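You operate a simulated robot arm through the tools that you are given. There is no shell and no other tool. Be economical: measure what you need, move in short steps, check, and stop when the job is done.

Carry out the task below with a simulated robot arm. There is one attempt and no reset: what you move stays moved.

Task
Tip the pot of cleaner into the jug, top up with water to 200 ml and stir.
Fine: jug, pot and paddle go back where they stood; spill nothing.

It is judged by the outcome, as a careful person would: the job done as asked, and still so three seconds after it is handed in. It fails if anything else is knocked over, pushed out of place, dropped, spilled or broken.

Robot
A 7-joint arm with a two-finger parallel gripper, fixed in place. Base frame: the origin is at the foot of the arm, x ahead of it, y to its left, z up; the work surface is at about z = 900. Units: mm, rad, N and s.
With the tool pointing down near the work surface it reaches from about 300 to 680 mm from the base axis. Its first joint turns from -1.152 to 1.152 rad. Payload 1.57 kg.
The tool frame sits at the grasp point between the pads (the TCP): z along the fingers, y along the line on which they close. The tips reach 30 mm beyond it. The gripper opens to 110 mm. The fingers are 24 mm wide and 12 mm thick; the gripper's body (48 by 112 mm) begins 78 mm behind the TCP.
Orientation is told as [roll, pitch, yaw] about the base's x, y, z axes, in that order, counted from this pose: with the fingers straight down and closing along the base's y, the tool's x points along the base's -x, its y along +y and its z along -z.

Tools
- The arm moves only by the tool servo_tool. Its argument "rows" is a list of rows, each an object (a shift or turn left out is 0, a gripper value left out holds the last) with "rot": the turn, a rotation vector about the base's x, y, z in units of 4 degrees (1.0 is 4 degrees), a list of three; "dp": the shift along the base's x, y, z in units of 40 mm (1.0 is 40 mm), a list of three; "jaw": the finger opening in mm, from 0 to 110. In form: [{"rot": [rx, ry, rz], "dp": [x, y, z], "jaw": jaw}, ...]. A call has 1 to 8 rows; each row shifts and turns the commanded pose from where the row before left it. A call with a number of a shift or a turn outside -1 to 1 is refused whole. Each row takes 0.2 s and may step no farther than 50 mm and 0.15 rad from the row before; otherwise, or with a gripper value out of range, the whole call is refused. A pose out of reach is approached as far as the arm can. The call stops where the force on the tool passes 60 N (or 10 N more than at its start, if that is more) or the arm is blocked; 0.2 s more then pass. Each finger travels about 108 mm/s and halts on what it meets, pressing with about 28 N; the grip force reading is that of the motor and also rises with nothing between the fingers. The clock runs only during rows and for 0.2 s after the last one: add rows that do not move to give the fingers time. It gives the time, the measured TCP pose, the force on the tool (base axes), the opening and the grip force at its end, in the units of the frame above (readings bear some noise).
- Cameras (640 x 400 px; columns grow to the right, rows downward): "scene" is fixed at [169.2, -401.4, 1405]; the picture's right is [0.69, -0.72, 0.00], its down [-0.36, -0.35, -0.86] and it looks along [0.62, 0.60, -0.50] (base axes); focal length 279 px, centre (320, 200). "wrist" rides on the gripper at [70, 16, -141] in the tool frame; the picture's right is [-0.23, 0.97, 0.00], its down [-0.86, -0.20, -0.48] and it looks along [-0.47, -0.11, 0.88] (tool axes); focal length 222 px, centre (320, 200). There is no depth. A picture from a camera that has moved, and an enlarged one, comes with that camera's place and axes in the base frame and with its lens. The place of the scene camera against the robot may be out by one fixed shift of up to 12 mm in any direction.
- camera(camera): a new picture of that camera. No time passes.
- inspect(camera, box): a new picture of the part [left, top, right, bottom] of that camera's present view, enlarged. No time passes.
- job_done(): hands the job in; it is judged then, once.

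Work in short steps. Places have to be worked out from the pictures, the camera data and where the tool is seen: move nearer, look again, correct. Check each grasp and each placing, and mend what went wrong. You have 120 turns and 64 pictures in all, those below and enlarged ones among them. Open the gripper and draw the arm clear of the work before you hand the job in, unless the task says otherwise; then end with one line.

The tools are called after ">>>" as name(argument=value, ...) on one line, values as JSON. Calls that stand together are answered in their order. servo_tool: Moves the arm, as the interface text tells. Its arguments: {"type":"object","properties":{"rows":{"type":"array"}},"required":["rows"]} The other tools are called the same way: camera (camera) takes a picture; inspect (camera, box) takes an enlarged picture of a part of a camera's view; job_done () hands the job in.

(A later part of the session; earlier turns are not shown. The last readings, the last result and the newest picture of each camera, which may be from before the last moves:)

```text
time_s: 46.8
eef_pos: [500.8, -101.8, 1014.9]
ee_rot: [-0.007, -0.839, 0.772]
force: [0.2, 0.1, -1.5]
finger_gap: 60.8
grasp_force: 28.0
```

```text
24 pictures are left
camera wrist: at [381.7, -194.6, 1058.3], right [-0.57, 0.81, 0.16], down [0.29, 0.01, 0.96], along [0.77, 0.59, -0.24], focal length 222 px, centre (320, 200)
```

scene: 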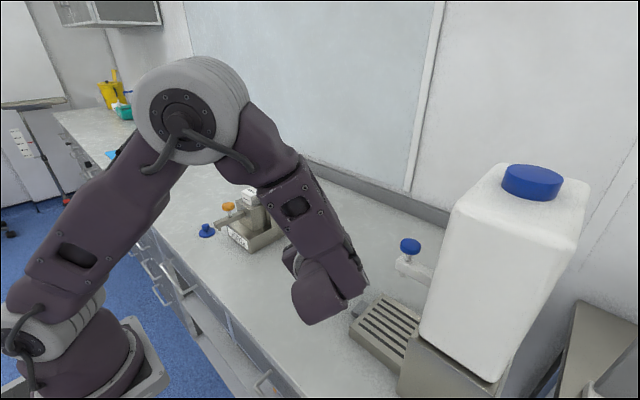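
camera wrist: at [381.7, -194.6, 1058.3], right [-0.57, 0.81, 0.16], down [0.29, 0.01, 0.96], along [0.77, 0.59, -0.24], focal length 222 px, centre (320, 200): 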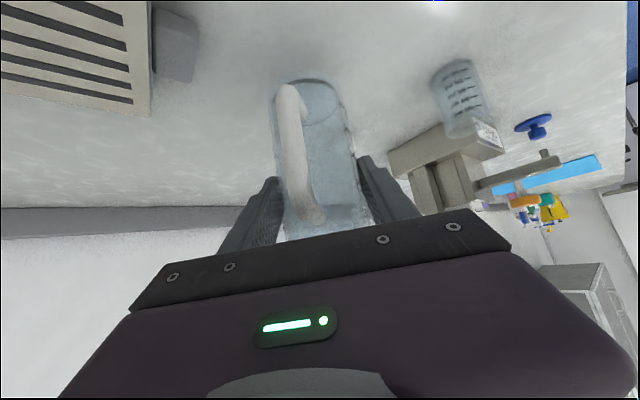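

The jug is level and secure. I'll carry it toward the tray while turning the tool to point about -25°, keeping the hand clear of the tank and tap.

>>> servo_tool(rows=[{"rot": [0, 0, -1], "dp": [0.05, -0.1, 0]}, {"rot": [0, 0, -1], "dp": [0.05, -0.1, 0]}, {"rot": [0, 0, -1], "dp": [0.05, -0.2, 0]}, {"rot": [0, 0, -1], "dp": [0.05, -0.2, 0]}, {"rot": [0, 0, -1], "dp": [0.05, -0.2, 0]}, {"rot": [0, 0, -1], "dp": [0.05, -0.2, 0]}, {"rot": [0, 0, -1], "dp": [0.05, -0.2, 0]}, {"rot": [0, 0, -1], "dp": [0, -0.2, 0]}])

>>> servo_tool(rows=[{"rot": [0, 0, -1], "dp": [0, -0.1, 0]}, {"rot": [0, 0, -1], "dp": [0, -0.1, 0]}, {"rot": [0, 0, -1], "dp": [0, -0.1, 0]}, {"rot": [0, 0, -1], "dp": [0, -0.1, 0]}, {"rot": [0, 0, -1], "dp": [0, -0.1, 0]}, {"rot": [0, 0, -1], "dp": [0, -0.1, 0]}, {"rot": [0, 0, -1], "dp": [0, -0.1, 0]}, {"rot": [0, 0, -1], "dp": [0, -0.1, 0]}])

>>> camera(camera="scene")

>>> camera(camera="wrist")

```text
time_s: 48.6
eef_pos: [516.8, -156.9, 1016.8]
ee_rot: [-0.007, -0.839, 0.211]
force: [0.1, -0.5, -1.7]
finger_gap: 60.7
grasp_force: 28.3
```

```text
time_s: 50.4
eef_pos: [516.5, -187.0, 1017.4]
ee_rot: [0.0, -0.845, -0.346]
force: [8.5, 29.3, 12.3]
finger_gap: 68.3
grasp_force: 28.4
```

```text
23 pictures are left
```

scene: 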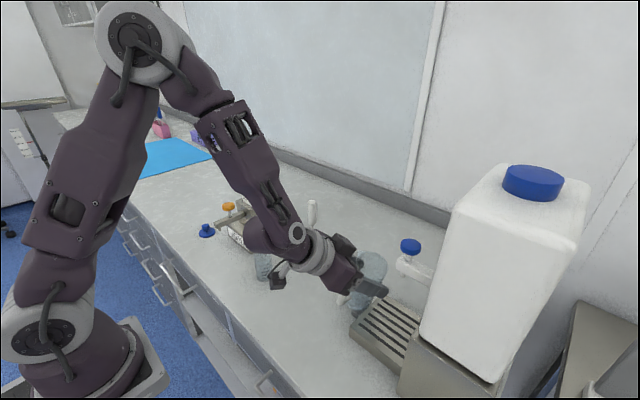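

```text
22 pictures are left
camera wrist: at [379.8, -119.8, 1059.2], right [0.47, 0.87, 0.17], down [0.13, -0.26, 0.96], along [0.87, -0.43, -0.24], focal length 222 px, centre (320, 200)
```

wrist: 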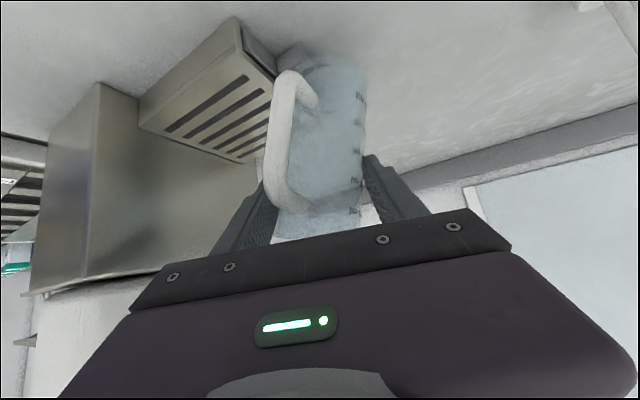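

The jug base met the tray or its tab (29 N in y), and the grip opened to 68 mm. I'll back off along +y and look closely.

>>> servo_tool(rows=[{"dp": [0, 0.2, 0]}, {"dp": [0, 0.2, 0.05]}, {"dp": [0, 0, 0]}])

>>> inspect(camera="wrist", box=[160, 20, 480, 260])

>>> inspect(camera="scene", box=[270, 200, 450, 350])

```text
time_s: 51.2
eef_pos: [513.9, -175.7, 1018.5]
ee_rot: [-0.009, -0.838, -0.347]
force: [-1.8, 4.3, -2.7]
finger_gap: 60.0
grasp_force: 28.0
```

```text
1.67 times, centred on (320, 140) of wrist
camera zoom: at [378.7, -106.2, 1060.8], right [0.48, 0.86, 0.16], down [0.14, -0.26, 0.96], along [0.87, -0.44, -0.24], focal length 370 px, centre (320, 300)
```

zoom: 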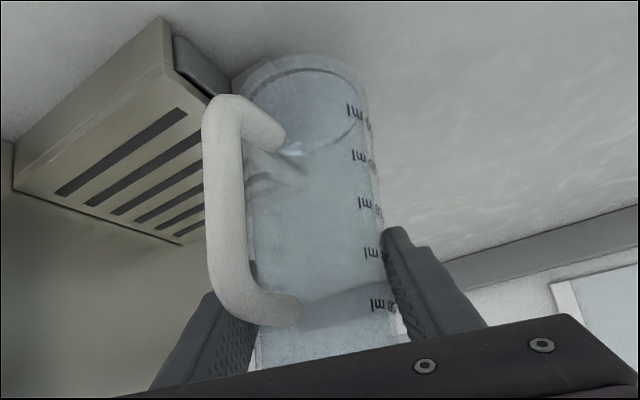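

```text
2.67 times, centred on (360, 275) of scene
camera zoom: at [169.2, -401.3, 1405.0], right [0.69, -0.72, 0.0], down [-0.36, -0.35, -0.86], along [0.62, 0.6, -0.5], focal length 744 px, centre (213, 0)
```

zoom: 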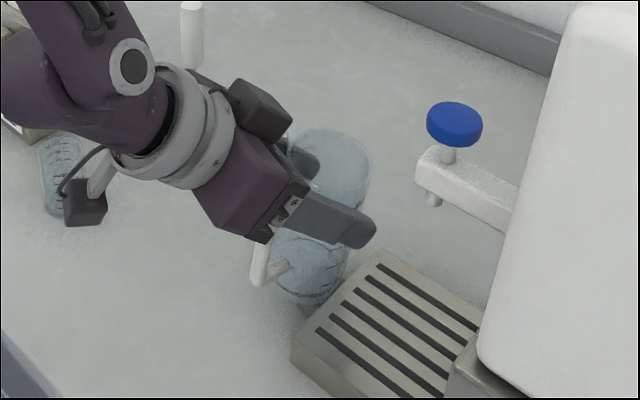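

The jug is tilted a few degrees and turned in the grip from hitting the tray's tab. I'll move back to clear table, set it down, let it right itself and regrasp.

>>> servo_tool(rows=[{"dp": [0, 0.4, 0]}, {"dp": [0, 0.5, 0]}, {"dp": [0, 0.4, -0.1]}, {"dp": [0, 0, -0.3]}, {"dp": [0, 0, -0.25]}, {"dp": [0, 0, 0]}])

```text
time_s: 52.6
eef_pos: [515.2, -122.8, 992.8]
ee_rot: [-0.006, -0.843, -0.348]
force: [0.3, 1.2, 18.5]
finger_gap: 57.2
grasp_force: 27.7
```

There is contact already at z 992.8, so the jug had slipped in the grip. I'll look before releasing.

>>> inspect(camera="wrist", box=[160, 20, 480, 260])

>>> inspect(camera="scene", box=[270, 200, 450, 350])

```text
1.67 times, centred on (320, 140) of wrist
camera zoom: at [379.0, -54.2, 1036.4], right [0.48, 0.86, 0.17], down [0.13, -0.26, 0.96], along [0.87, -0.43, -0.24], focal length 370 px, centre (320, 300)
```

zoom: 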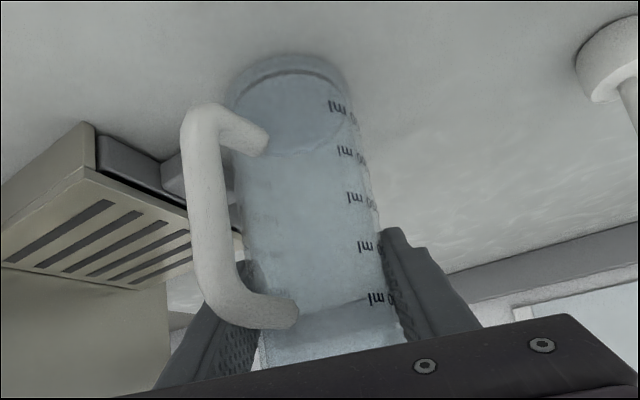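

```text
2.67 times, centred on (360, 275) of scene
camera zoom: at [168.9, -401.3, 1405.1], right [0.69, -0.72, 0.0], down [-0.36, -0.35, -0.86], along [0.62, 0.6, -0.5], focal length 744 px, centre (213, 0)
```

zoom: 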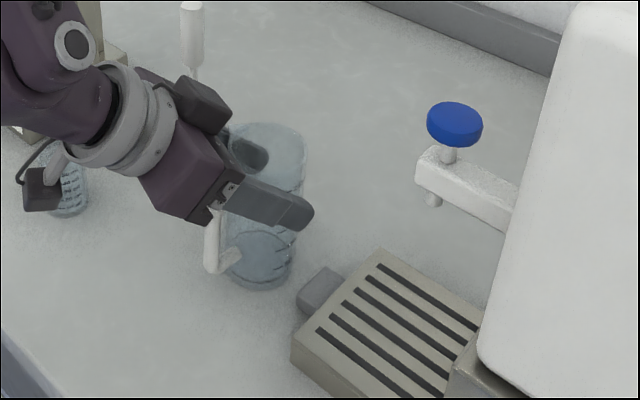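

The jug looks upright on the table. I'll release gently and back away along the finger axis.

>>> servo_tool(rows=[{"dp": [0, 0, 0.03]}, {"jaw": 60}, {"jaw": 64}, {"jaw": 72}, {"jaw": 90}, {"jaw": 104}, {"dp": [0, 0, 0]}])

>>> inspect(camera="wrist", box=[160, 20, 480, 260])

```text
time_s: 54.2
eef_pos: [513.7, -122.1, 993.8]
ee_rot: [-0.007, -0.841, -0.349]
force: [-0.5, 0.3, -0.3]
finger_gap: 103.8
grasp_force: 0.0
```

```text
1.67 times, centred on (320, 140) of wrist
camera zoom: at [378.6, -53.9, 1036.7], right [0.48, 0.86, 0.16], down [0.13, -0.26, 0.96], along [0.87, -0.43, -0.24], focal length 370 px, centre (320, 300)
```

zoom: 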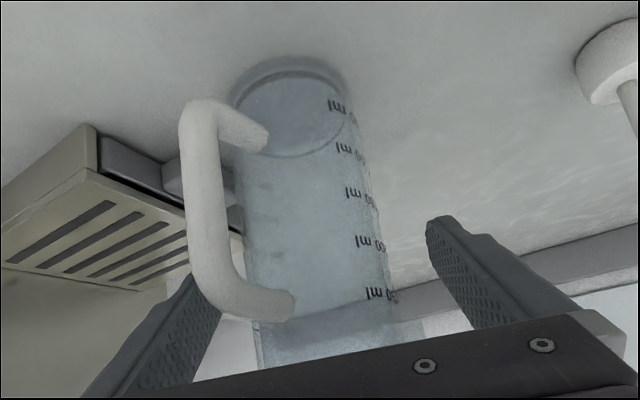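

The jug stands fine at about (521,-117) with its handle at about -161°. I'll turn the tool +24° in place so the handle lies between the fingers, centre on the jug axis, lower slightly and regrip.

>>> servo_tool(rows=[{"rot": [0, 0, 1]}, {"rot": [0, 0, 1]}, {"rot": [0, 0, 1], "dp": [0.05, 0.04, -0.05]}, {"rot": [0, 0, 1], "dp": [0.05, 0.04, -0.1]}, {"rot": [0, 0, 1], "dp": [0.05, 0.04, -0.1]}, {"rot": [0, 0, 1], "dp": [0.03, 0.02, 0]}, {"dp": [0, 0, 0]}])

>>> inspect(camera="wrist", box=[160, 20, 480, 260])

```text
time_s: 55.8
eef_pos: [521.8, -117.4, 983.0]
ee_rot: [-0.007, -0.84, 0.074]
force: [0.5, -0.4, 0.5]
finger_gap: 103.8
grasp_force: 0.0
```

```text
1.67 times, centred on (320, 140) of wrist
camera zoom: at [369.9, -109.7, 1025.6], right [0.08, 0.98, 0.16], down [0.23, -0.18, 0.96], along [0.97, -0.04, -0.24], focal length 370 px, centre (320, 300)
```

zoom: 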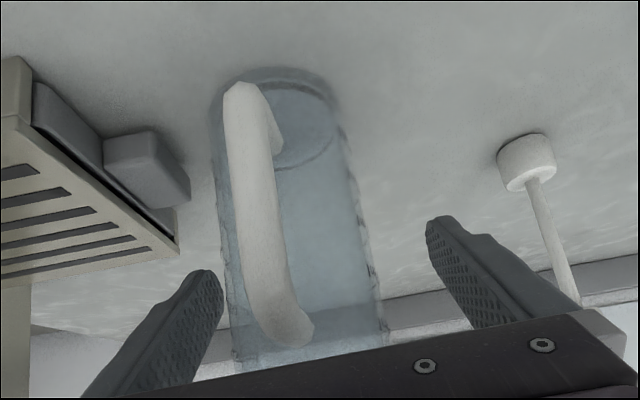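

The jug is about 4 mm to -y of centre. I'll shift and close.

>>> servo_tool(rows=[{"dp": [-0.02, -0.1, 0]}, {"jaw": 85}, {"jaw": 72}, {"jaw": 64}, {"jaw": 58}, {"jaw": 52}, {"jaw": 50}])

```text
time_s: 57.4
eef_pos: [522.1, -120.0, 984.0]
ee_rot: [-0.007, -0.839, 0.072]
force: [0.4, -0.5, 0.8]
finger_gap: 61.3
grasp_force: 28.4
```

It is gripped on axis at 61.3 mm. I'll lift 45 mm this time, clear of the tray and tab, then turn and move to just short of the spout.

>>> servo_tool(rows=[{"dp": [0, 0, 0.15]}, {"dp": [0, 0, 0.3]}, {"dp": [0, 0, 0.4]}, {"dp": [0, 0, 0.27]}, {"rot": [0, 0, -1]}, {"rot": [0, 0, -1]}, {"rot": [0, 0, -1], "dp": [0, -0.1, 0]}, {"rot": [0, 0, -1], "dp": [0, -0.2, 0]}])

>>> servo_tool(rows=[{"rot": [0, 0, -1], "dp": [-0.03, -0.4, 0]}, {"rot": [0, 0, -1], "dp": [-0.03, -0.5, 0]}, {"rot": [0, 0, -1], "dp": [-0.03, -0.5, 0]}, {"dp": [-0.03, -0.4, 0]}, {"dp": [0, 0, 0]}])

>>> inspect(camera="scene", box=[290, 200, 450, 350])

```text
time_s: 59.2
eef_pos: [520.7, -133.5, 1028.1]
ee_rot: [-0.007, -0.841, -0.207]
force: [-1.0, 0.1, -1.9]
finger_gap: 61.3
grasp_force: 27.7
```

```text
time_s: 60.4
eef_pos: [516.4, -203.1, 1029.0]
ee_rot: [-0.006, -0.84, -0.416]
force: [-0.3, -0.2, -1.3]
finger_gap: 61.2
grasp_force: 28.0
```

```text
2.67 times, centred on (370, 275) of scene
camera zoom: at [169.2, -401.5, 1405.0], right [0.69, -0.72, 0.0], down [-0.36, -0.35, -0.86], along [0.62, 0.6, -0.5], focal length 744 px, centre (187, 0)
```

zoom: 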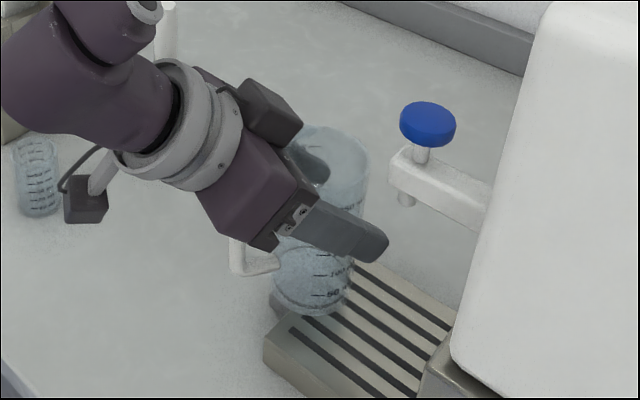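

The jug is level and over the tray edge. I'll lower 12 mm so the rim passes under the spout, then slide beneath it.

>>> servo_tool(rows=[{"dp": [0, 0, -0.15]}, {"dp": [0, 0, -0.15]}, {"dp": [0, -0.25, 0]}, {"dp": [0, -0.35, 0]}, {"dp": [0, -0.35, 0]}, {"dp": [0, -0.25, 0]}, {"dp": [0, 0, 0]}])

>>> inspect(camera="scene", box=[290, 200, 450, 350])

```text
time_s: 62.0
eef_pos: [516.6, -252.4, 1016.6]
ee_rot: [-0.008, -0.839, -0.417]
force: [-0.1, -0.8, -0.7]
finger_gap: 61.2
grasp_force: 28.0
```

```text
2.67 times, centred on (370, 275) of scene
camera zoom: at [169.2, -401.5, 1405.0], right [0.69, -0.72, 0.0], down [-0.36, -0.35, -0.86], along [0.62, 0.6, -0.5], focal length 744 px, centre (187, 0)
```

zoom: 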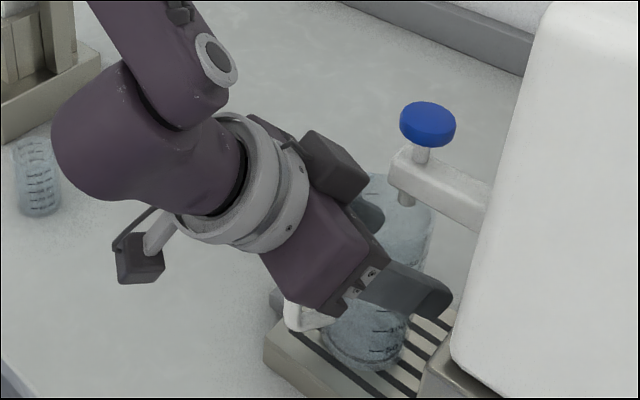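

The spout is over the jug opening. I'll lower onto the grating.

>>> servo_tool(rows=[{"dp": [0, -0.04, -0.08]}, {"dp": [0, 0, -0.05]}, {"dp": [0, 0, -0.04]}, {"dp": [0, 0, 0]}])

```text
time_s: 63.0
eef_pos: [517.0, -254.4, 1010.2]
ee_rot: [-0.005, -0.843, -0.416]
force: [4.8, -1.0, 20.3]
finger_gap: 61.5
grasp_force: 28.1
```

The jug is seated on the tray. I'll release and back away along the finger axis.

>>> servo_tool(rows=[{"dp": [0, 0, 0.02]}, {"jaw": 66}, {"jaw": 80}, {"jaw": 104}, {"dp": [-0.34, 0.15, 0]}, {"dp": [-0.69, 0.3, 0]}, {"dp": [-0.69, 0.3, 0]}, {"dp": [-0.69, 0.3, 0]}])

>>> camera(camera="wrist")

```text
time_s: 64.8
eef_pos: [417.8, -212.7, 1010.3]
ee_rot: [-0.007, -0.84, -0.418]
force: [0.0, 0.0, 0.0]
finger_gap: 104.1
grasp_force: 0.0
```

```text
13 pictures are left
camera wrist: at [287.7, -136.3, 1051.4], right [0.54, 0.83, 0.17], down [0.12, -0.27, 0.96], along [0.84, -0.49, -0.24], focal length 222 px, centre (320, 200)
```

wrist: 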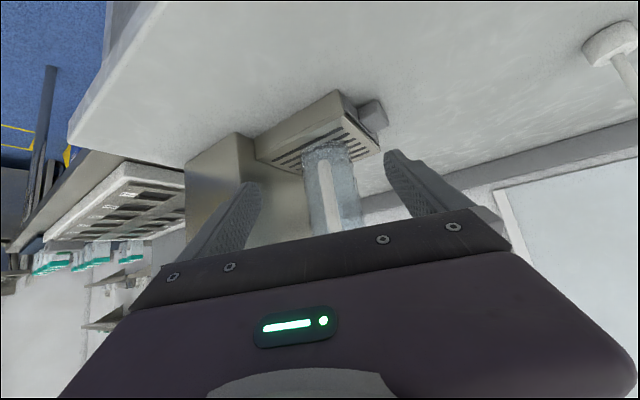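

The jug stands on the tray beneath the spout. I'll rise and turn the tool straight down with the camera on the +y side (yaw about -90°), ready for the tap knob.

>>> servo_tool(rows=[{"rot": [0.438, 0.899, -1], "dp": [0, 0.1, 0.6], "jaw": 60}, {"rot": [0.5, 0.866, -1], "dp": [0, 0.1, 0.7], "jaw": 20}, {"rot": [0.559, 0.829, -1], "dp": [0, 0, 0.7], "jaw": 0}, {"rot": [0.616, 0.788, -1], "dp": [0, 0, 0.7]}, {"rot": [0.669, 0.743, -1], "dp": [0, 0, 0.7]}, {"rot": [0.719, 0.695, -1], "dp": [0, 0, 0.7]}, {"rot": [0.766, 0.643, -1], "dp": [0, 0, 0.7]}, {"rot": [0.809, 0.588, -1], "dp": [0, 0, 0.4]}])

>>> servo_tool(rows=[{"rot": [0.848, 0.53, -1], "dp": [0.2, 0, 0]}, {"rot": [0.883, 0.469, -1], "dp": [0.2, 0, 0]}, {"rot": [0.914, 0.407, -1], "dp": [0.2, 0, 0]}, {"rot": [0.94, 0.342, -1], "dp": [0.2, 0, 0]}, {"rot": [0, 0, -1]}, {"rot": [0, 0, -1]}, {"rot": [0, 0, -1]}, {"rot": [0, 0, -1]}])

```text
time_s: 66.6
eef_pos: [421.1, -205.4, 1217.6]
ee_rot: [-0.005, -0.28, -0.978]
force: [-0.3, 0.8, 0.2]
finger_gap: 0.0
grasp_force: 20.9
```

```text
time_s: 68.4
eef_pos: [452.5, -204.3, 1219.5]
ee_rot: [-0.005, -0.001, -1.538]
force: [-0.1, 0.4, 0.7]
finger_gap: 0.0
grasp_force: 21.6
```

The tool is vertical at yaw -88°. I'll move over the knob with tips about 30 mm above it and look.

>>> servo_tool(rows=[{"dp": [0.5, -0.3, 0]}, {"dp": [0.5, -0.3, 0]}, {"dp": [0.35, -0.35, 0]}, {"dp": [0.25, -0.3, 0]}, {"dp": [0, 0, -0.4]}, {"dp": [0, 0, 0]}])

>>> camera(camera="wrist")

```text
time_s: 69.8
eef_pos: [516.6, -254.6, 1203.1]
ee_rot: [-0.006, -0.003, -1.535]
force: [-0.4, -0.2, -0.8]
finger_gap: 0.0
grasp_force: 21.4
out of reach, approached as far as the arm can: row 4
```

```text
12 pictures are left
camera wrist: at [532.0, -183.6, 1344.1], right [0.98, -0.19, 0.0], down [-0.17, -0.86, 0.48], along [-0.1, -0.47, -0.88], focal length 222 px, centre (320, 200)
```

wrist: 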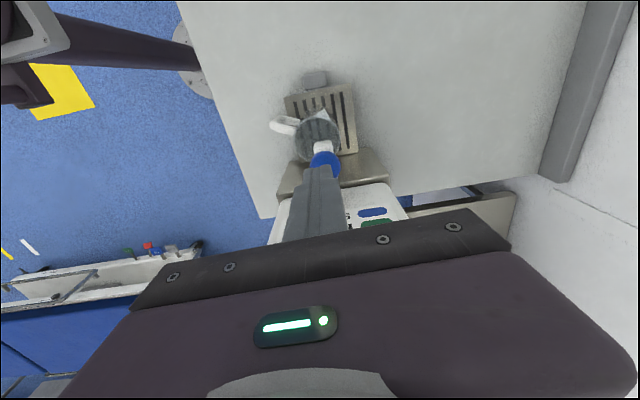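

The knob is right below the fingertips and the jug sits under the spout. I'll descend slowly to feel the knob top.

>>> servo_tool(rows=[{"dp": [0.06, 0.02, -0.4]}, {"dp": [0, 0, -0.3]}, {"dp": [0, 0, -0.1]}, {"dp": [0, 0, -0.05]}])

```text
time_s: 70.8
eef_pos: [518.1, -253.5, 1167.6]
ee_rot: [-0.004, -0.002, -1.535]
force: [-1.1, 0.1, 0.0]
finger_gap: 0.0
grasp_force: 21.2
```

There is no contact yet with tips at about 1138, so I'll continue in 2 mm steps.

>>> servo_tool(rows=[{"dp": [0, 0, -0.05]}, {"dp": [0, 0, -0.05]}])

```text
time_s: 71.4
eef_pos: [517.5, -253.8, 1164.5]
ee_rot: [-0.003, -0.003, -1.534]
force: [0.2, 0.7, 0.3]
finger_gap: 0.0
grasp_force: 21.8
```

>>> servo_tool(rows=[{"dp": [0, 0, -0.05]}, {"dp": [0, 0, -0.05]}])

```text
time_s: 72.0
eef_pos: [518.3, -253.2, 1160.6]
ee_rot: [-0.005, -0.001, -1.532]
force: [0.6, -1.3, 3.1]
finger_gap: 0.0
grasp_force: 21.0
```

First contact is at tip z about 1130. I'll go one more small step to feel the stiffness.

>>> servo_tool(rows=[{"dp": [0, 0, -0.05]}])

```text
time_s: 72.4
eef_pos: [518.6, -253.1, 1157.6]
ee_rot: [-0.003, -0.001, -1.533]
force: [-0.4, 0.8, 3.6]
finger_gap: 0.0
grasp_force: 21.4
```

It yields softly, so this is a push tap. I'll check with a picture whether water flows.

>>> inspect(camera="scene", box=[350, 200, 450, 330])

```text
3.08 times, centred on (400, 265) of scene
camera zoom: at [169.2, -401.4, 1405.0], right [0.69, -0.72, 0.0], down [-0.36, -0.35, -0.86], along [0.62, 0.6, -0.5], focal length 858 px, centre (74, 0)
```

zoom: 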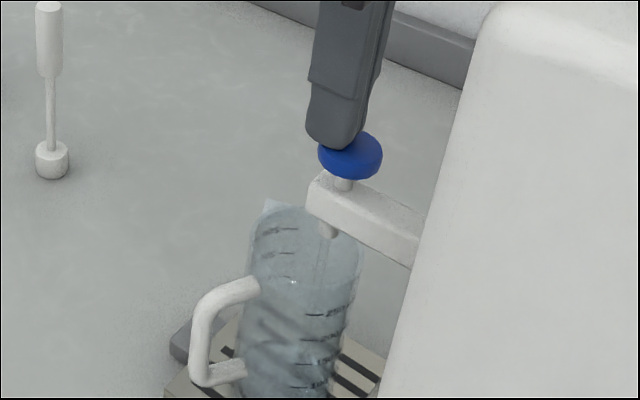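

A thin stream seems visible under the spout. I'll lift off to stop the flow, then read the level on an enlarged view.

>>> servo_tool(rows=[{"dp": [0, 0, 0.2]}])

>>> inspect(camera="scene", box=[375, 255, 425, 335])

```text
time_s: 72.8
eef_pos: [518.6, -254.6, 1165.4]
ee_rot: [-0.006, 0.001, -1.533]
force: [-0.1, 0.4, 0.1]
finger_gap: 0.2
grasp_force: 21.1
```

```text
5.00 times, centred on (400, 295) of scene
camera zoom: at [169.2, -401.4, 1405.0], right [0.69, -0.72, 0.0], down [-0.36, -0.35, -0.86], along [0.62, 0.6, -0.5], focal length 1395 px, centre (-80, -275)
```

zoom: 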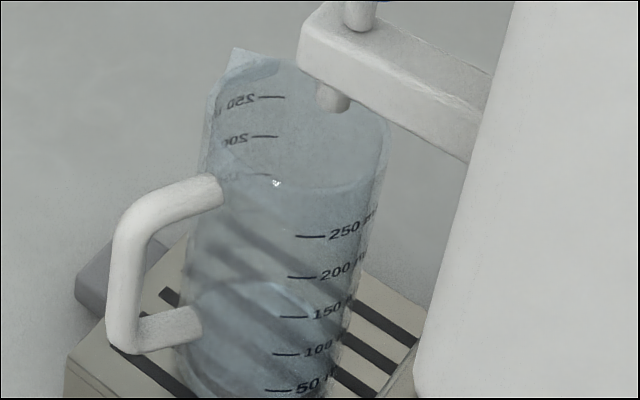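

The level is only the cleaner (about 15–20 ml), so little or no water has come yet. I'll press deeper briefly and read the force.

>>> servo_tool(rows=[{"dp": [0.08, 0, -0.2]}, {"dp": [0, 0, -0.13]}])

>>> servo_tool(rows=[{"dp": [0, 0, 0]}, {"dp": [0, 0, 0]}])

>>> inspect(camera="scene", box=[375, 255, 425, 335])

```text
time_s: 73.4
eef_pos: [521.4, -253.8, 1153.1]
ee_rot: [-0.006, -0.001, -1.535]
force: [-1.2, -3.1, 5.4]
finger_gap: 0.0
grasp_force: 21.7
```

```text
time_s: 74.0
eef_pos: [522.2, -253.4, 1152.7]
ee_rot: [-0.006, -0.001, -1.535]
force: [-0.1, -2.3, 4.9]
finger_gap: 0.0
grasp_force: 21.5
```

```text
5.00 times, centred on (400, 295) of scene
camera zoom: at [169.1, -401.5, 1405.0], right [0.69, -0.72, 0.0], down [-0.36, -0.35, -0.86], along [0.62, 0.6, -0.5], focal length 1395 px, centre (-80, -275)
```

zoom: 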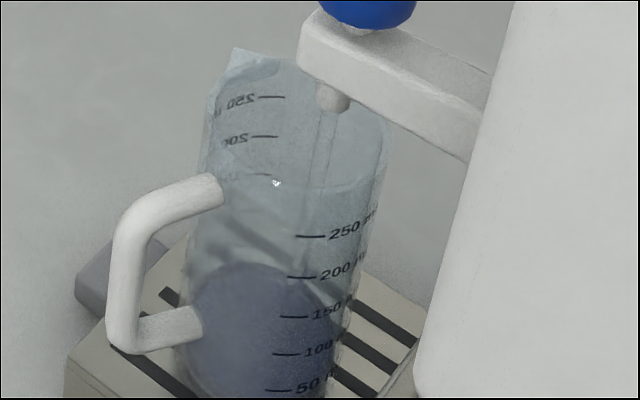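

Water is flowing (about 30 ml/s), level about 37 ml. I'll hold about 2.2 s more and read again.

>>> servo_tool(rows=[{"dp": [0, 0, 0]}, {"dp": [0, 0, 0]}, {"dp": [0, 0, 0]}, {"dp": [0, 0, 0]}, {"dp": [0, 0, 0]}, {"dp": [0, 0, 0]}, {"dp": [0, 0, 0]}, {"dp": [0, 0, 0]}])

>>> inspect(camera="scene", box=[375, 255, 425, 335])

```text
time_s: 75.8
eef_pos: [522.0, -252.6, 1152.4]
ee_rot: [-0.005, -0.002, -1.533]
force: [0.7, -1.2, 5.5]
finger_gap: 0.0
grasp_force: 21.1
```

```text
5.00 times, centred on (400, 295) of scene
camera zoom: at [169.1, -401.4, 1405.0], right [0.69, -0.72, 0.0], down [-0.36, -0.35, -0.86], along [0.62, 0.6, -0.5], focal length 1395 px, centre (-80, -275)
```

zoom: 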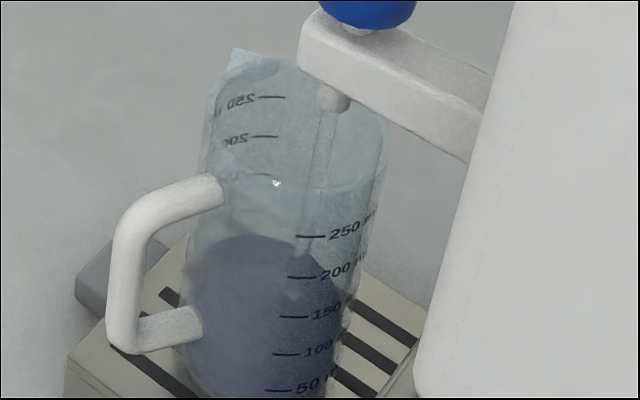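

The flow is about 19 ml/s and the level about 68 ml. I'll hold 5.4 s more to reach about 170 ml, then read again.

>>> servo_tool(rows=[{"dp": [0, 0, 0]}, {"dp": [0, 0, 0]}, {"dp": [0, 0, 0]}, {"dp": [0, 0, 0]}, {"dp": [0, 0, 0]}, {"dp": [0, 0, 0]}, {"dp": [0, 0, 0]}, {"dp": [0, 0, 0]}])

>>> servo_tool(rows=[{"dp": [0, 0, 0]}, {"dp": [0, 0, 0]}, {"dp": [0, 0, 0]}, {"dp": [0, 0, 0]}, {"dp": [0, 0, 0]}, {"dp": [0, 0, 0]}, {"dp": [0, 0, 0]}, {"dp": [0, 0, 0]}])

>>> servo_tool(rows=[{"dp": [0, 0, 0]}, {"dp": [0, 0, 0]}, {"dp": [0, 0, 0]}, {"dp": [0, 0, 0]}, {"dp": [0, 0, 0]}, {"dp": [0, 0, 0]}, {"dp": [0, 0, 0]}, {"dp": [0, 0, 0]}])

>>> inspect(camera="scene", box=[375, 255, 425, 335])

```text
time_s: 77.6
eef_pos: [519.8, -253.9, 1151.6]
ee_rot: [-0.004, -0.003, -1.534]
force: [0.2, -0.2, 5.0]
finger_gap: 0.0
grasp_force: 21.5
```

```text
time_s: 79.4
eef_pos: [521.2, -253.1, 1153.0]
ee_rot: [-0.006, -0.002, -1.535]
force: [0.4, 0.8, 5.8]
finger_gap: 0.0
grasp_force: 21.3
```

```text
time_s: 81.2
eef_pos: [520.3, -253.1, 1151.5]
ee_rot: [-0.005, 0.0, -1.534]
force: [0.2, 1.0, 5.2]
finger_gap: 0.0
grasp_force: 21.6
```

```text
5.00 times, centred on (400, 295) of scene
camera zoom: at [169.1, -401.4, 1405.0], right [0.69, -0.72, 0.0], down [-0.36, -0.35, -0.86], along [0.62, 0.6, -0.5], focal length 1395 px, centre (-80, -275)
```

zoom: 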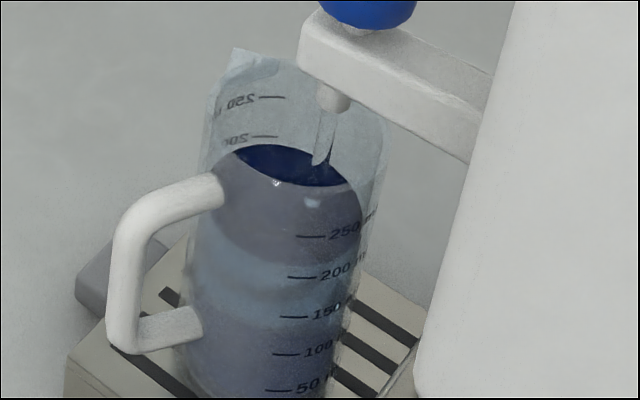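

The level is about 187 ml at the back wall, with the 200 tick just above. I'll hold one more row, then lift off to stop near 197, and check.

>>> servo_tool(rows=[{"dp": [0, 0, 0]}, {"dp": [0, 0, 0.02]}, {"dp": [0, 0, 0.6]}, {"dp": [0, 0, 0.2]}, {"dp": [0, 0, 0]}])

>>> inspect(camera="scene", box=[375, 255, 425, 335])

```text
time_s: 82.4
eef_pos: [520.1, -253.6, 1185.7]
ee_rot: [-0.004, -0.003, -1.534]
force: [-0.7, -0.7, -0.3]
finger_gap: 0.0
grasp_force: 21.7
```

```text
5.00 times, centred on (400, 295) of scene
camera zoom: at [169.2, -401.4, 1405.0], right [0.69, -0.72, 0.0], down [-0.36, -0.35, -0.86], along [0.62, 0.6, -0.5], focal length 1395 px, centre (-80, -275)
```

zoom: 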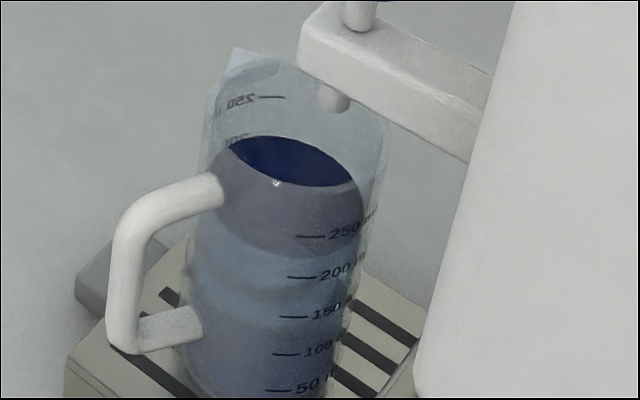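

The level is right at the 200 ml tick. I'll retrace my path to re-grasp the jug: first away from the tap and turning back.

>>> servo_tool(rows=[{"dp": [-0.3, 0.2, 0.4]}, {"dp": [-0.5, 0.3, 0.4]}, {"dp": [-0.5, 0.4, 0]}, {"dp": [-0.4, 0.35, 0]}, {"rot": [0, 0, 1]}, {"rot": [0, 0, 1]}, {"rot": [0, 0, 1]}, {"rot": [0, 0, 1]}])

>>> servo_tool(rows=[{"rot": [-0.94, -0.342, 1], "dp": [-0.2, 0, 0]}, {"rot": [-0.914, -0.407, 1], "dp": [-0.2, 0, 0]}, {"rot": [-0.883, -0.469, 1], "dp": [-0.2, 0, 0]}, {"rot": [-0.848, -0.53, 1], "dp": [-0.2, 0, 0]}, {"dp": [0, 0, 0]}])

>>> servo_tool(rows=[{"rot": [-0.809, -0.588, 1], "dp": [0, 0, -0.4], "jaw": 50}, {"rot": [-0.766, -0.643, 1], "dp": [0, 0, -0.7], "jaw": 104}, {"rot": [-0.719, -0.695, 1], "dp": [0, 0, -0.7]}, {"rot": [-0.669, -0.743, 1], "dp": [0, 0, -0.7]}, {"rot": [-0.616, -0.788, 1], "dp": [0, 0, -0.7]}, {"rot": [-0.559, -0.829, 1], "dp": [0, 0, -0.5]}, {"rot": [-0.5, -0.866, 1], "dp": [0, 0, -0.3]}, {"rot": [-0.438, -0.899, 1], "dp": [0, 0, -0.2]}])

```text
time_s: 84.2
eef_pos: [452.5, -204.6, 1218.5]
ee_rot: [-0.006, 0.0, -1.254]
force: [0.1, -0.6, 0.3]
finger_gap: 0.1
grasp_force: 21.4
```

```text
time_s: 85.4
eef_pos: [421.2, -203.0, 1217.4]
ee_rot: [-0.004, -0.28, -0.972]
force: [0.1, 0.8, -0.7]
finger_gap: 0.0
grasp_force: 21.6
```

```text
time_s: 87.2
eef_pos: [423.8, -201.8, 1048.2]
ee_rot: [-0.009, -0.766, -0.458]
force: [1.2, 0.3, 0.5]
finger_gap: 104.0
grasp_force: 0.3
out of reach, approached as far as the arm can: row 5, 8
```

A near-side reach limit clipped the pose slightly. I'll move a little outward toward the approach line and re-read.

>>> servo_tool(rows=[{"dp": [0.2, -0.25, 0]}, {"dp": [0.15, -0.15, -0.2]}, {"dp": [0, 0, -0.3]}, {"dp": [0, 0, 0]}])

```text
time_s: 88.2
eef_pos: [436.8, -217.1, 1027.3]
ee_rot: [-0.009, -0.765, -0.455]
force: [-0.3, 0.7, 0.1]
finger_gap: 104.0
grasp_force: 0.0
```

I'll correct pitch, yaw and height to match the release pose.

>>> servo_tool(rows=[{"rot": [-0.24, -0.48, 0.28], "dp": [0, -0.05, -0.2]}, {"rot": [-0.23, -0.48, 0.28], "dp": [0, -0.05, -0.2]}, {"dp": [0, 0, 0]}])

>>> camera(camera="wrist")

```text
time_s: 89.0
eef_pos: [436.8, -221.9, 1011.1]
ee_rot: [-0.01, -0.839, -0.416]
force: [0.2, 0.6, 0.4]
finger_gap: 104.1
grasp_force: 0.1
```

```text
5 pictures are left
camera wrist: at [306.8, -143.8, 1053.6], right [0.54, 0.83, 0.16], down [0.12, -0.26, 0.96], along [0.83, -0.5, -0.24], focal length 222 px, centre (320, 200)
```

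wrist: 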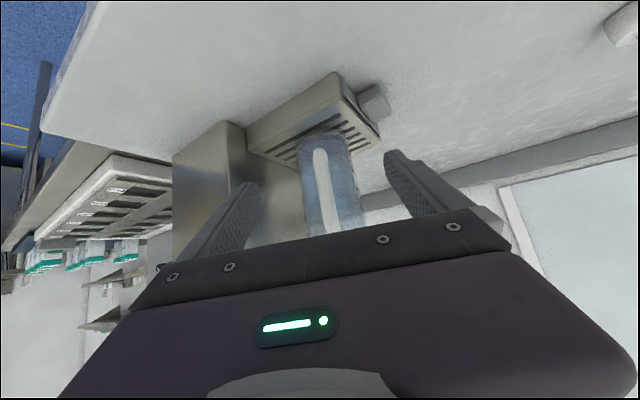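

Aligned. I'll advance onto the jug and close.

>>> servo_tool(rows=[{"dp": [0.5, -0.2, 0]}, {"dp": [0.5, -0.2, 0]}, {"dp": [0.5, -0.2, -0.02]}, {"dp": [0.5, -0.2, 0]}, {"dp": [0, 0, 0], "jaw": 85}, {"jaw": 70}, {"jaw": 60}, {"jaw": 50}])

>>> servo_tool(rows=[{"jaw": 50}])

```text
time_s: 90.8
eef_pos: [518.4, -254.0, 1010.3]
ee_rot: [-0.011, -0.839, -0.413]
force: [1.8, -0.4, 0.6]
finger_gap: 61.4
grasp_force: 28.2
```

```text
time_s: 91.2
eef_pos: [517.2, -254.1, 1009.5]
ee_rot: [-0.009, -0.839, -0.413]
force: [0.3, -0.6, 1.1]
finger_gap: 61.4
grasp_force: 28.5
```

The jug is gripped on axis. I'll lift 6 mm, slide gently out from under the spout, then raise a bit more.

>>> servo_tool(rows=[{"dp": [0, 0, 0.08]}, {"dp": [0, 0, 0.07]}, {"dp": [0, 0.12, 0]}, {"dp": [0, 0.25, 0]}, {"dp": [0, 0.3, 0]}, {"dp": [0, 0.3, 0]}, {"dp": [0, 0.25, 0]}, {"dp": [0, 0.12, 0]}])

>>> servo_tool(rows=[{"dp": [0, 0, 0.15]}, {"dp": [0, 0, 0.25]}, {"dp": [0, 0, 0.25]}, {"dp": [0, 0, 0.1]}, {"dp": [0, 0.2, 0], "rot": [0, 0, 0.5]}, {"dp": [0, 0.3, 0], "rot": [0, 0, 0.8]}, {"dp": [0, 0.3, 0], "rot": [0, 0, 0.8]}, {"dp": [0, 0.3, 0], "rot": [0, 0, 0.8]}])

>>> servo_tool(rows=[{"dp": [-0.05, 0.3, 0], "rot": [0, 0, 0.9]}, {"dp": [-0.05, 0.3, 0], "rot": [0, 0, 1]}, {"dp": [-0.05, 0.2, 0], "rot": [0, 0, 1]}, {"dp": [-0.05, 0.2, 0], "rot": [0, 0, 1]}, {"dp": [-0.05, 0.2, 0], "rot": [0, 0, 1]}, {"dp": [-0.05, 0.1, 0], "rot": [0, 0, 1]}, {"dp": [0, 0, 0], "rot": [0, 0, 1]}, {"dp": [0, 0, 0], "rot": [0, 0, 1]}])

```text
time_s: 93.0
eef_pos: [517.4, -202.8, 1015.7]
ee_rot: [-0.011, -0.838, -0.414]
force: [1.0, 0.5, -0.3]
finger_gap: 61.2
grasp_force: 27.9
```

```text
time_s: 94.8
eef_pos: [518.2, -154.6, 1046.8]
ee_rot: [-0.009, -0.84, -0.212]
force: [0.5, 0.9, -1.1]
finger_gap: 61.5
grasp_force: 28.0
```

```text
time_s: 96.6
eef_pos: [505.9, -104.9, 1046.5]
ee_rot: [-0.011, -0.839, 0.342]
force: [-0.2, 0.0, -2.3]
finger_gap: 61.5
grasp_force: 27.5
```

It is carried smoothly. I'll finish the turn to yaw 0.78 and lower over the home spot.

>>> servo_tool(rows=[{"rot": [0, 0, 1], "dp": [-0.02, 0.04, 0]}, {"rot": [0, 0, 1], "dp": [-0.02, 0.03, -0.1]}, {"rot": [0, 0, 1], "dp": [0, 0, -0.25]}, {"rot": [0, 0, 1], "dp": [0, 0, -0.3]}, {"rot": [0, 0, 1], "dp": [0, 0, -0.3]}, {"rot": [0, 0, 1], "dp": [0, 0, -0.3]}, {"rot": [0, 0, 0.3], "dp": [0, 0, -0.15]}, {"dp": [0, 0, 0]}])

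>>> inspect(camera="wrist", box=[160, 60, 480, 260])

```text
time_s: 98.4
eef_pos: [504.0, -102.6, 989.7]
ee_rot: [-0.01, -0.836, 0.781]
force: [0.6, 0.5, -0.2]
finger_gap: 61.6
grasp_force: 27.2
```

```text
2.00 times, centred on (320, 160) of wrist
camera zoom: at [385.4, -195.0, 1032.4], right [-0.57, 0.8, 0.16], down [0.29, 0.01, 0.96], along [0.77, 0.59, -0.24], focal length 444 px, centre (320, 280)
```

zoom: 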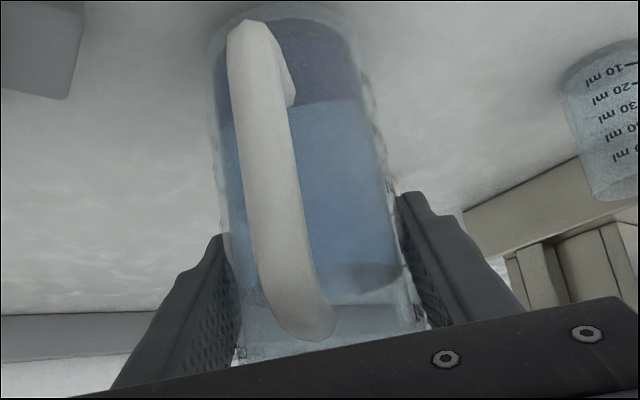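

Handle direction matches the original view. I'll nudge 2 mm forward and lower the last 6 mm to contact.

>>> servo_tool(rows=[{"dp": [0.035, 0.035, -0.08]}, {"dp": [0, 0, -0.05]}, {"dp": [0, 0, -0.03]}, {"dp": [0, 0, 0]}])

```text
time_s: 99.4
eef_pos: [505.4, -99.9, 983.4]
ee_rot: [-0.01, -0.84, 0.779]
force: [0.3, -0.7, -0.8]
finger_gap: 61.3
grasp_force: 27.8
```

>>> servo_tool(rows=[{"dp": [0, 0, -0.04]}, {"dp": [0, 0, -0.03]}, {"dp": [0, 0, 0]}])

```text
time_s: 100.2
eef_pos: [505.8, -100.5, 979.0]
ee_rot: [-0.011, -0.84, 0.781]
force: [-0.5, 0.8, -1.0]
finger_gap: 61.6
grasp_force: 27.8
```

There is no contact yet, so the jug sits a bit higher in the grip. I'll keep lowering in small steps.

>>> servo_tool(rows=[{"dp": [0, 0, -0.04]}, {"dp": [0, 0, -0.03]}, {"dp": [0, 0, 0]}])

```text
time_s: 101.0
eef_pos: [505.2, -99.8, 977.7]
ee_rot: [-0.012, -0.841, 0.779]
force: [1.5, 0.4, 21.7]
finger_gap: 61.5
grasp_force: 28.3
```

Contact at 21.7 N. I'll ease up, release, and back away along the finger axis.

>>> servo_tool(rows=[{"dp": [0, 0, 0.02]}, {"jaw": 66}, {"jaw": 80}, {"jaw": 104}, {"dp": [-0.4, -0.4, 0]}, {"dp": [-0.6, -0.6, 0]}, {"dp": [-0.6, -0.6, 0.3]}, {"dp": [0, 0, 0.8]}])

>>> camera(camera="scene")

```text
time_s: 102.8
eef_pos: [439.7, -162.5, 1021.5]
ee_rot: [-0.01, -0.84, 0.779]
force: [-1.0, -0.1, 0.1]
finger_gap: 103.9
grasp_force: 0.0
```

```text
3 pictures are left
```

scene: 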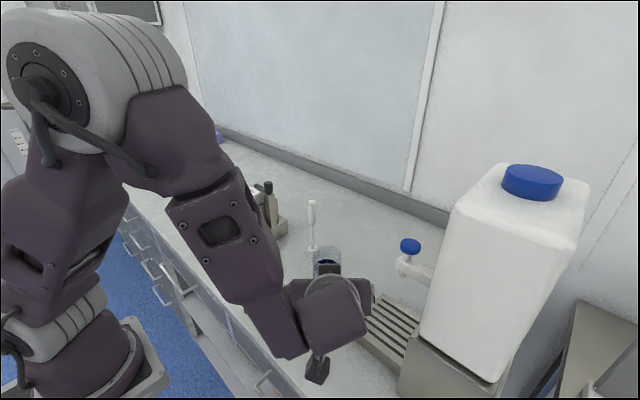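

The jug stands back at its place. Now the paddle, at about (579,18) with its handle spanning z 1003–1067. I'll rise and turn the tool straight down with yaw 0.

>>> servo_tool(rows=[{"rot": [-0.678, 0.735, -1], "dp": [0, 0, 0.8], "jaw": 60}, {"rot": [-0.625, 0.78, -1], "dp": [0, 0, 0.8]}, {"rot": [-0.569, 0.822, -1], "dp": [0, 0, 0.8]}, {"rot": [-0.51, 0.86, -1], "dp": [0, 0, 0.8]}, {"rot": [-0.449, 0.893, -1], "dp": [0, 0, 0.5]}, {"rot": [-0.386, 0.922, -1], "dp": [0, 0.3, 0]}, {"rot": [-0.321, 0.947, -1], "dp": [0.2, 0.6, 0]}, {"rot": [-0.254, 0.967, -1], "dp": [0.3, 0.6, 0]}])

>>> servo_tool(rows=[{"rot": [-0.186, 0.983, -1], "dp": [0.5, 0.6, 0]}, {"rot": [-0.117, 0.993, -1], "dp": [0.5, 0.6, 0]}, {"rot": [-0.047, 0.999, -1], "dp": [0.5, 0.6, 0]}, {"rot": [0, 0.8, 0], "dp": [0.5, 0.6, 0]}, {"dp": [0.4, 0.4, 0]}, {"dp": [0, 0, 0]}])

```text
time_s: 104.6
eef_pos: [461.3, -103.9, 1169.3]
ee_rot: [-0.012, -0.278, 0.222]
force: [-0.7, 0.9, 0.1]
finger_gap: 60.0
grasp_force: 0.1
```

```text
time_s: 106.0
eef_pos: [557.5, 8.2, 1171.3]
ee_rot: [-0.011, -0.013, 0.011]
force: [-0.2, 0.1, -1.2]
finger_gap: 60.0
grasp_force: 0.0
```

I'll zero the small tilts, centre above the paddle with tips just above its top, and look once.

>>> servo_tool(rows=[{"rot": [0.16, 0.19, -0.16], "dp": [0.27, 0.12, -0.5]}, {"dp": [0.27, 0.12, -0.5]}, {"dp": [0, 0, -0.2]}, {"dp": [0, 0, 0]}])

>>> camera(camera="wrist")

```text
time_s: 107.0
eef_pos: [578.5, 17.2, 1122.6]
ee_rot: [0.0, -0.002, 0.0]
force: [0.1, -0.1, 0.0]
finger_gap: 60.2
grasp_force: 0.0
```

```text
2 pictures are left
camera wrist: at [510.5, 34.3, 1264.5], right [0.23, 0.97, 0.0], down [0.85, -0.2, 0.48], along [0.47, -0.11, -0.88], focal length 222 px, centre (320, 200)
```

wrist: 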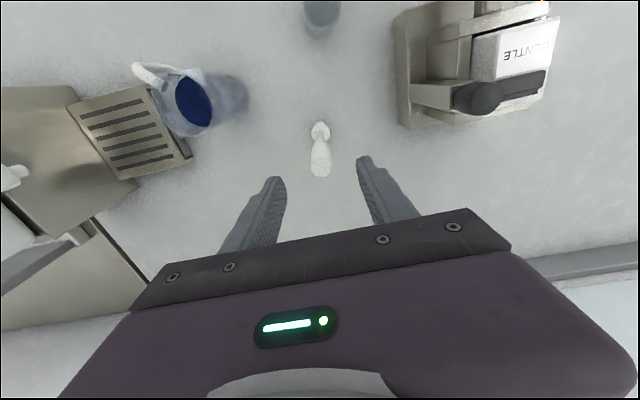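

The paddle is at (580,18). I'll descend around the handle to z 1040 and close.

>>> servo_tool(rows=[{"dp": [0.04, 0.03, -0.5]}, {"dp": [0, 0, -0.6]}, {"dp": [0, 0, -0.6]}, {"dp": [0, 0, -0.36]}, {"jaw": 40}, {"jaw": 25}, {"jaw": 12}, {"jaw": 8}])

>>> servo_tool(rows=[{"jaw": 5}, {"dp": [0, 0, 0]}])

```text
time_s: 108.8
eef_pos: [580.1, 18.8, 1039.9]
ee_rot: [0.001, -0.001, 0.0]
force: [0.0, 0.5, -0.3]
finger_gap: 20.8
grasp_force: 27.6
```

```text
time_s: 109.4
eef_pos: [580.2, 18.3, 1040.2]
ee_rot: [0.001, -0.002, 0.001]
force: [-0.7, -0.2, 2.0]
finger_gap: 20.8
grasp_force: 28.5
```

The paddle handle is gripped (20.8 mm); its home TCP is (580.1,18.5,1040). I'll lift it clear and carry it above the jug.

>>> servo_tool(rows=[{"dp": [0, 0, 0.3]}, {"dp": [0, 0, 0.7]}, {"dp": [0, 0, 0.8]}, {"dp": [0, 0, 0.8]}, {"dp": [0, 0, 0.8]}, {"dp": [0, 0, 0.6]}, {"dp": [-0.2, -0.3, 0]}, {"dp": [-0.3, -0.5, 0]}])

>>> servo_tool(rows=[{"dp": [-0.4, -0.6, 0]}, {"dp": [-0.4, -0.6, 0]}, {"dp": [-0.35, -0.6, 0]}, {"dp": [-0.28, -0.46, 0]}, {"dp": [0, 0, 0]}])

```text
time_s: 111.2
eef_pos: [561.1, -13.4, 1201.4]
ee_rot: [0.001, -0.003, 0.0]
force: [-0.3, -0.6, -1.2]
finger_gap: 20.6
grasp_force: 28.4
```

```text
time_s: 112.4
eef_pos: [502.4, -105.2, 1200.6]
ee_rot: [0.002, -0.001, 0.001]
force: [-0.6, -1.2, -1.0]
finger_gap: 20.6
grasp_force: 28.5
```

I'll lower until the foot is just above the rim and check alignment with the scene camera.

>>> servo_tool(rows=[{"dp": [0.02, 0.02, -0.3]}, {"dp": [0, 0, -0.2]}, {"dp": [0, 0, 0]}])

>>> inspect(camera="scene", box=[280, 190, 380, 310])

```text
time_s: 113.2
eef_pos: [503.6, -103.2, 1179.8]
ee_rot: [0.002, -0.002, 0.001]
force: [0.5, 0.4, -0.6]
finger_gap: 20.6
grasp_force: 28.3
```

```text
3.33 times, centred on (330, 250) of scene
camera zoom: at [169.2, -401.4, 1405.0], right [0.69, -0.72, 0.0], down [-0.36, -0.35, -0.86], along [0.62, 0.6, -0.5], focal length 930 px, centre (287, 33)
```

zoom: 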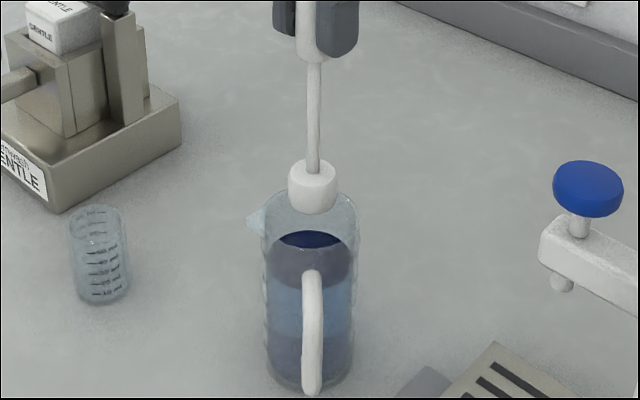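

The paddle is centred over the opening within about 3 mm. I'll nudge it and lower slowly into the liquid.

>>> servo_tool(rows=[{"dp": [-0.06, -0.02, -0.3]}, {"dp": [0, 0, -0.5]}, {"dp": [0, 0, -0.4]}, {"dp": [0, 0, -0.3]}, {"dp": [0, 0, -0.3]}, {"dp": [0, 0, -0.4]}, {"dp": [0, 0, -0.4]}, {"dp": [0, 0, -0.2]}])

```text
time_s: 115.0
eef_pos: [503.4, -104.1, 1068.4]
ee_rot: [-0.001, -0.001, 0.0]
force: [0.6, -0.2, -0.4]
finger_gap: 20.8
grasp_force: 28.0
```

It is submerged without contact. I'll stir with 7 mm circles: first to the edge of the circle and one loop, checking force.

>>> servo_tool(rows=[{"dp": [0.15, 0, 0]}, {"dp": [-0.051, 0.124, 0]}, {"dp": [-0.124, 0.051, 0]}, {"dp": [-0.124, -0.051, 0]}, {"dp": [-0.051, -0.124, 0]}, {"dp": [0.051, -0.124, 0]}, {"dp": [0.124, -0.051, 0]}, {"dp": [0.124, 0.051, 0]}])

>>> servo_tool(rows=[{"dp": [0.051, 0.124, 0]}, {"dp": [-0.051, 0.124, 0]}, {"dp": [-0.124, 0.051, 0]}, {"dp": [-0.124, -0.051, 0]}, {"dp": [-0.051, -0.124, 0]}, {"dp": [0.051, -0.124, 0]}, {"dp": [0.124, -0.051, 0]}, {"dp": [0.124, 0.051, 0]}])

>>> servo_tool(rows=[{"dp": [0.051, 0.124, -0.1]}, {"dp": [-0.051, 0.124, -0.1]}, {"dp": [-0.124, 0.051, 0]}, {"dp": [-0.124, -0.051, 0]}, {"dp": [-0.051, -0.124, 0.1]}, {"dp": [0.051, -0.124, 0.1]}, {"dp": [0.124, -0.051, 0]}, {"dp": [0.124, 0.051, 0]}])

>>> servo_tool(rows=[{"dp": [0.051, 0.124, 0]}, {"dp": [-0.051, 0.124, 0.2]}, {"dp": [-0.124, 0.051, 0.2]}, {"dp": [-0.124, -0.051, 0.2]}, {"dp": [-0.051, -0.124, 0]}, {"dp": [0.051, -0.124, -0.2]}, {"dp": [0.124, -0.051, -0.2]}, {"dp": [0.124, 0.051, -0.2]}])

>>> servo_tool(rows=[{"dp": [0.051, 0.124, 0]}, {"dp": [-0.051, 0.124, 0]}, {"dp": [-0.124, 0.051, 0]}, {"dp": [-0.124, -0.051, 0]}, {"dp": [-0.051, -0.124, 0]}, {"dp": [0.051, -0.124, 0]}, {"dp": [0.124, -0.051, 0]}, {"dp": [0.124, 0.051, 0]}])

```text
time_s: 116.8
eef_pos: [506.3, -109.4, 1069.3]
ee_rot: [0.001, -0.001, 0.0]
force: [-0.7, 0.0, -0.6]
finger_gap: 21.0
grasp_force: 28.1
```

```text
time_s: 118.6
eef_pos: [504.7, -108.3, 1069.0]
ee_rot: [0.001, -0.002, -0.001]
force: [-0.1, -0.5, -0.7]
finger_gap: 20.7
grasp_force: 28.5
```

```text
time_s: 120.4
eef_pos: [505.3, -109.4, 1069.1]
ee_rot: [0.002, -0.002, -0.002]
force: [-0.6, 0.3, -0.4]
finger_gap: 21.0
grasp_force: 28.4
```

```text
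time_s: 122.2
eef_pos: [505.8, -108.4, 1067.9]
ee_rot: [0.0, -0.003, 0.002]
force: [0.1, 0.7, -0.7]
finger_gap: 20.7
grasp_force: 27.8
```

```text
time_s: 124.0
eef_pos: [505.7, -108.9, 1068.6]
ee_rot: [0.002, -0.002, -0.001]
force: [-0.1, -0.4, -0.4]
finger_gap: 20.8
grasp_force: 28.7
```

No contact. I'll run three more loops with up-down motion to mix the layers.

>>> servo_tool(rows=[{"dp": [0.051, 0.124, 0.2]}, {"dp": [-0.051, 0.124, 0.3]}, {"dp": [-0.124, 0.051, 0.2]}, {"dp": [-0.124, -0.051, 0]}, {"dp": [-0.051, -0.124, 0]}, {"dp": [0.051, -0.124, -0.2]}, {"dp": [0.124, -0.051, -0.3]}, {"dp": [0.124, 0.051, -0.2]}])

>>> servo_tool(rows=[{"dp": [0.051, 0.124, 0]}, {"dp": [-0.051, 0.124, 0]}, {"dp": [-0.124, 0.051, 0]}, {"dp": [-0.124, -0.051, 0]}, {"dp": [-0.051, -0.124, 0]}, {"dp": [0.051, -0.124, 0]}, {"dp": [0.124, -0.051, 0]}, {"dp": [0.124, 0.051, 0]}])

>>> servo_tool(rows=[{"dp": [0.051, 0.124, 0.2]}, {"dp": [-0.051, 0.124, 0.3]}, {"dp": [-0.124, 0.051, 0.2]}, {"dp": [-0.124, -0.051, 0]}, {"dp": [-0.051, -0.124, 0]}, {"dp": [0.051, -0.124, -0.2]}, {"dp": [0.124, -0.051, -0.3]}, {"dp": [0.124, 0.051, -0.2]}])

```text
time_s: 125.8
eef_pos: [506.4, -107.5, 1068.4]
ee_rot: [0.001, -0.001, -0.001]
force: [-1.6, -0.6, -1.0]
finger_gap: 21.0
grasp_force: 28.3
```

```text
time_s: 127.6
eef_pos: [506.5, -108.4, 1069.2]
ee_rot: [0.001, -0.002, 0.002]
force: [-0.5, -0.2, -0.8]
finger_gap: 21.0
grasp_force: 27.5
```

```text
time_s: 129.4
eef_pos: [505.9, -108.1, 1069.0]
ee_rot: [0.003, -0.003, 0.0]
force: [0.3, 0.9, -1.0]
finger_gap: 21.0
grasp_force: 27.7
```

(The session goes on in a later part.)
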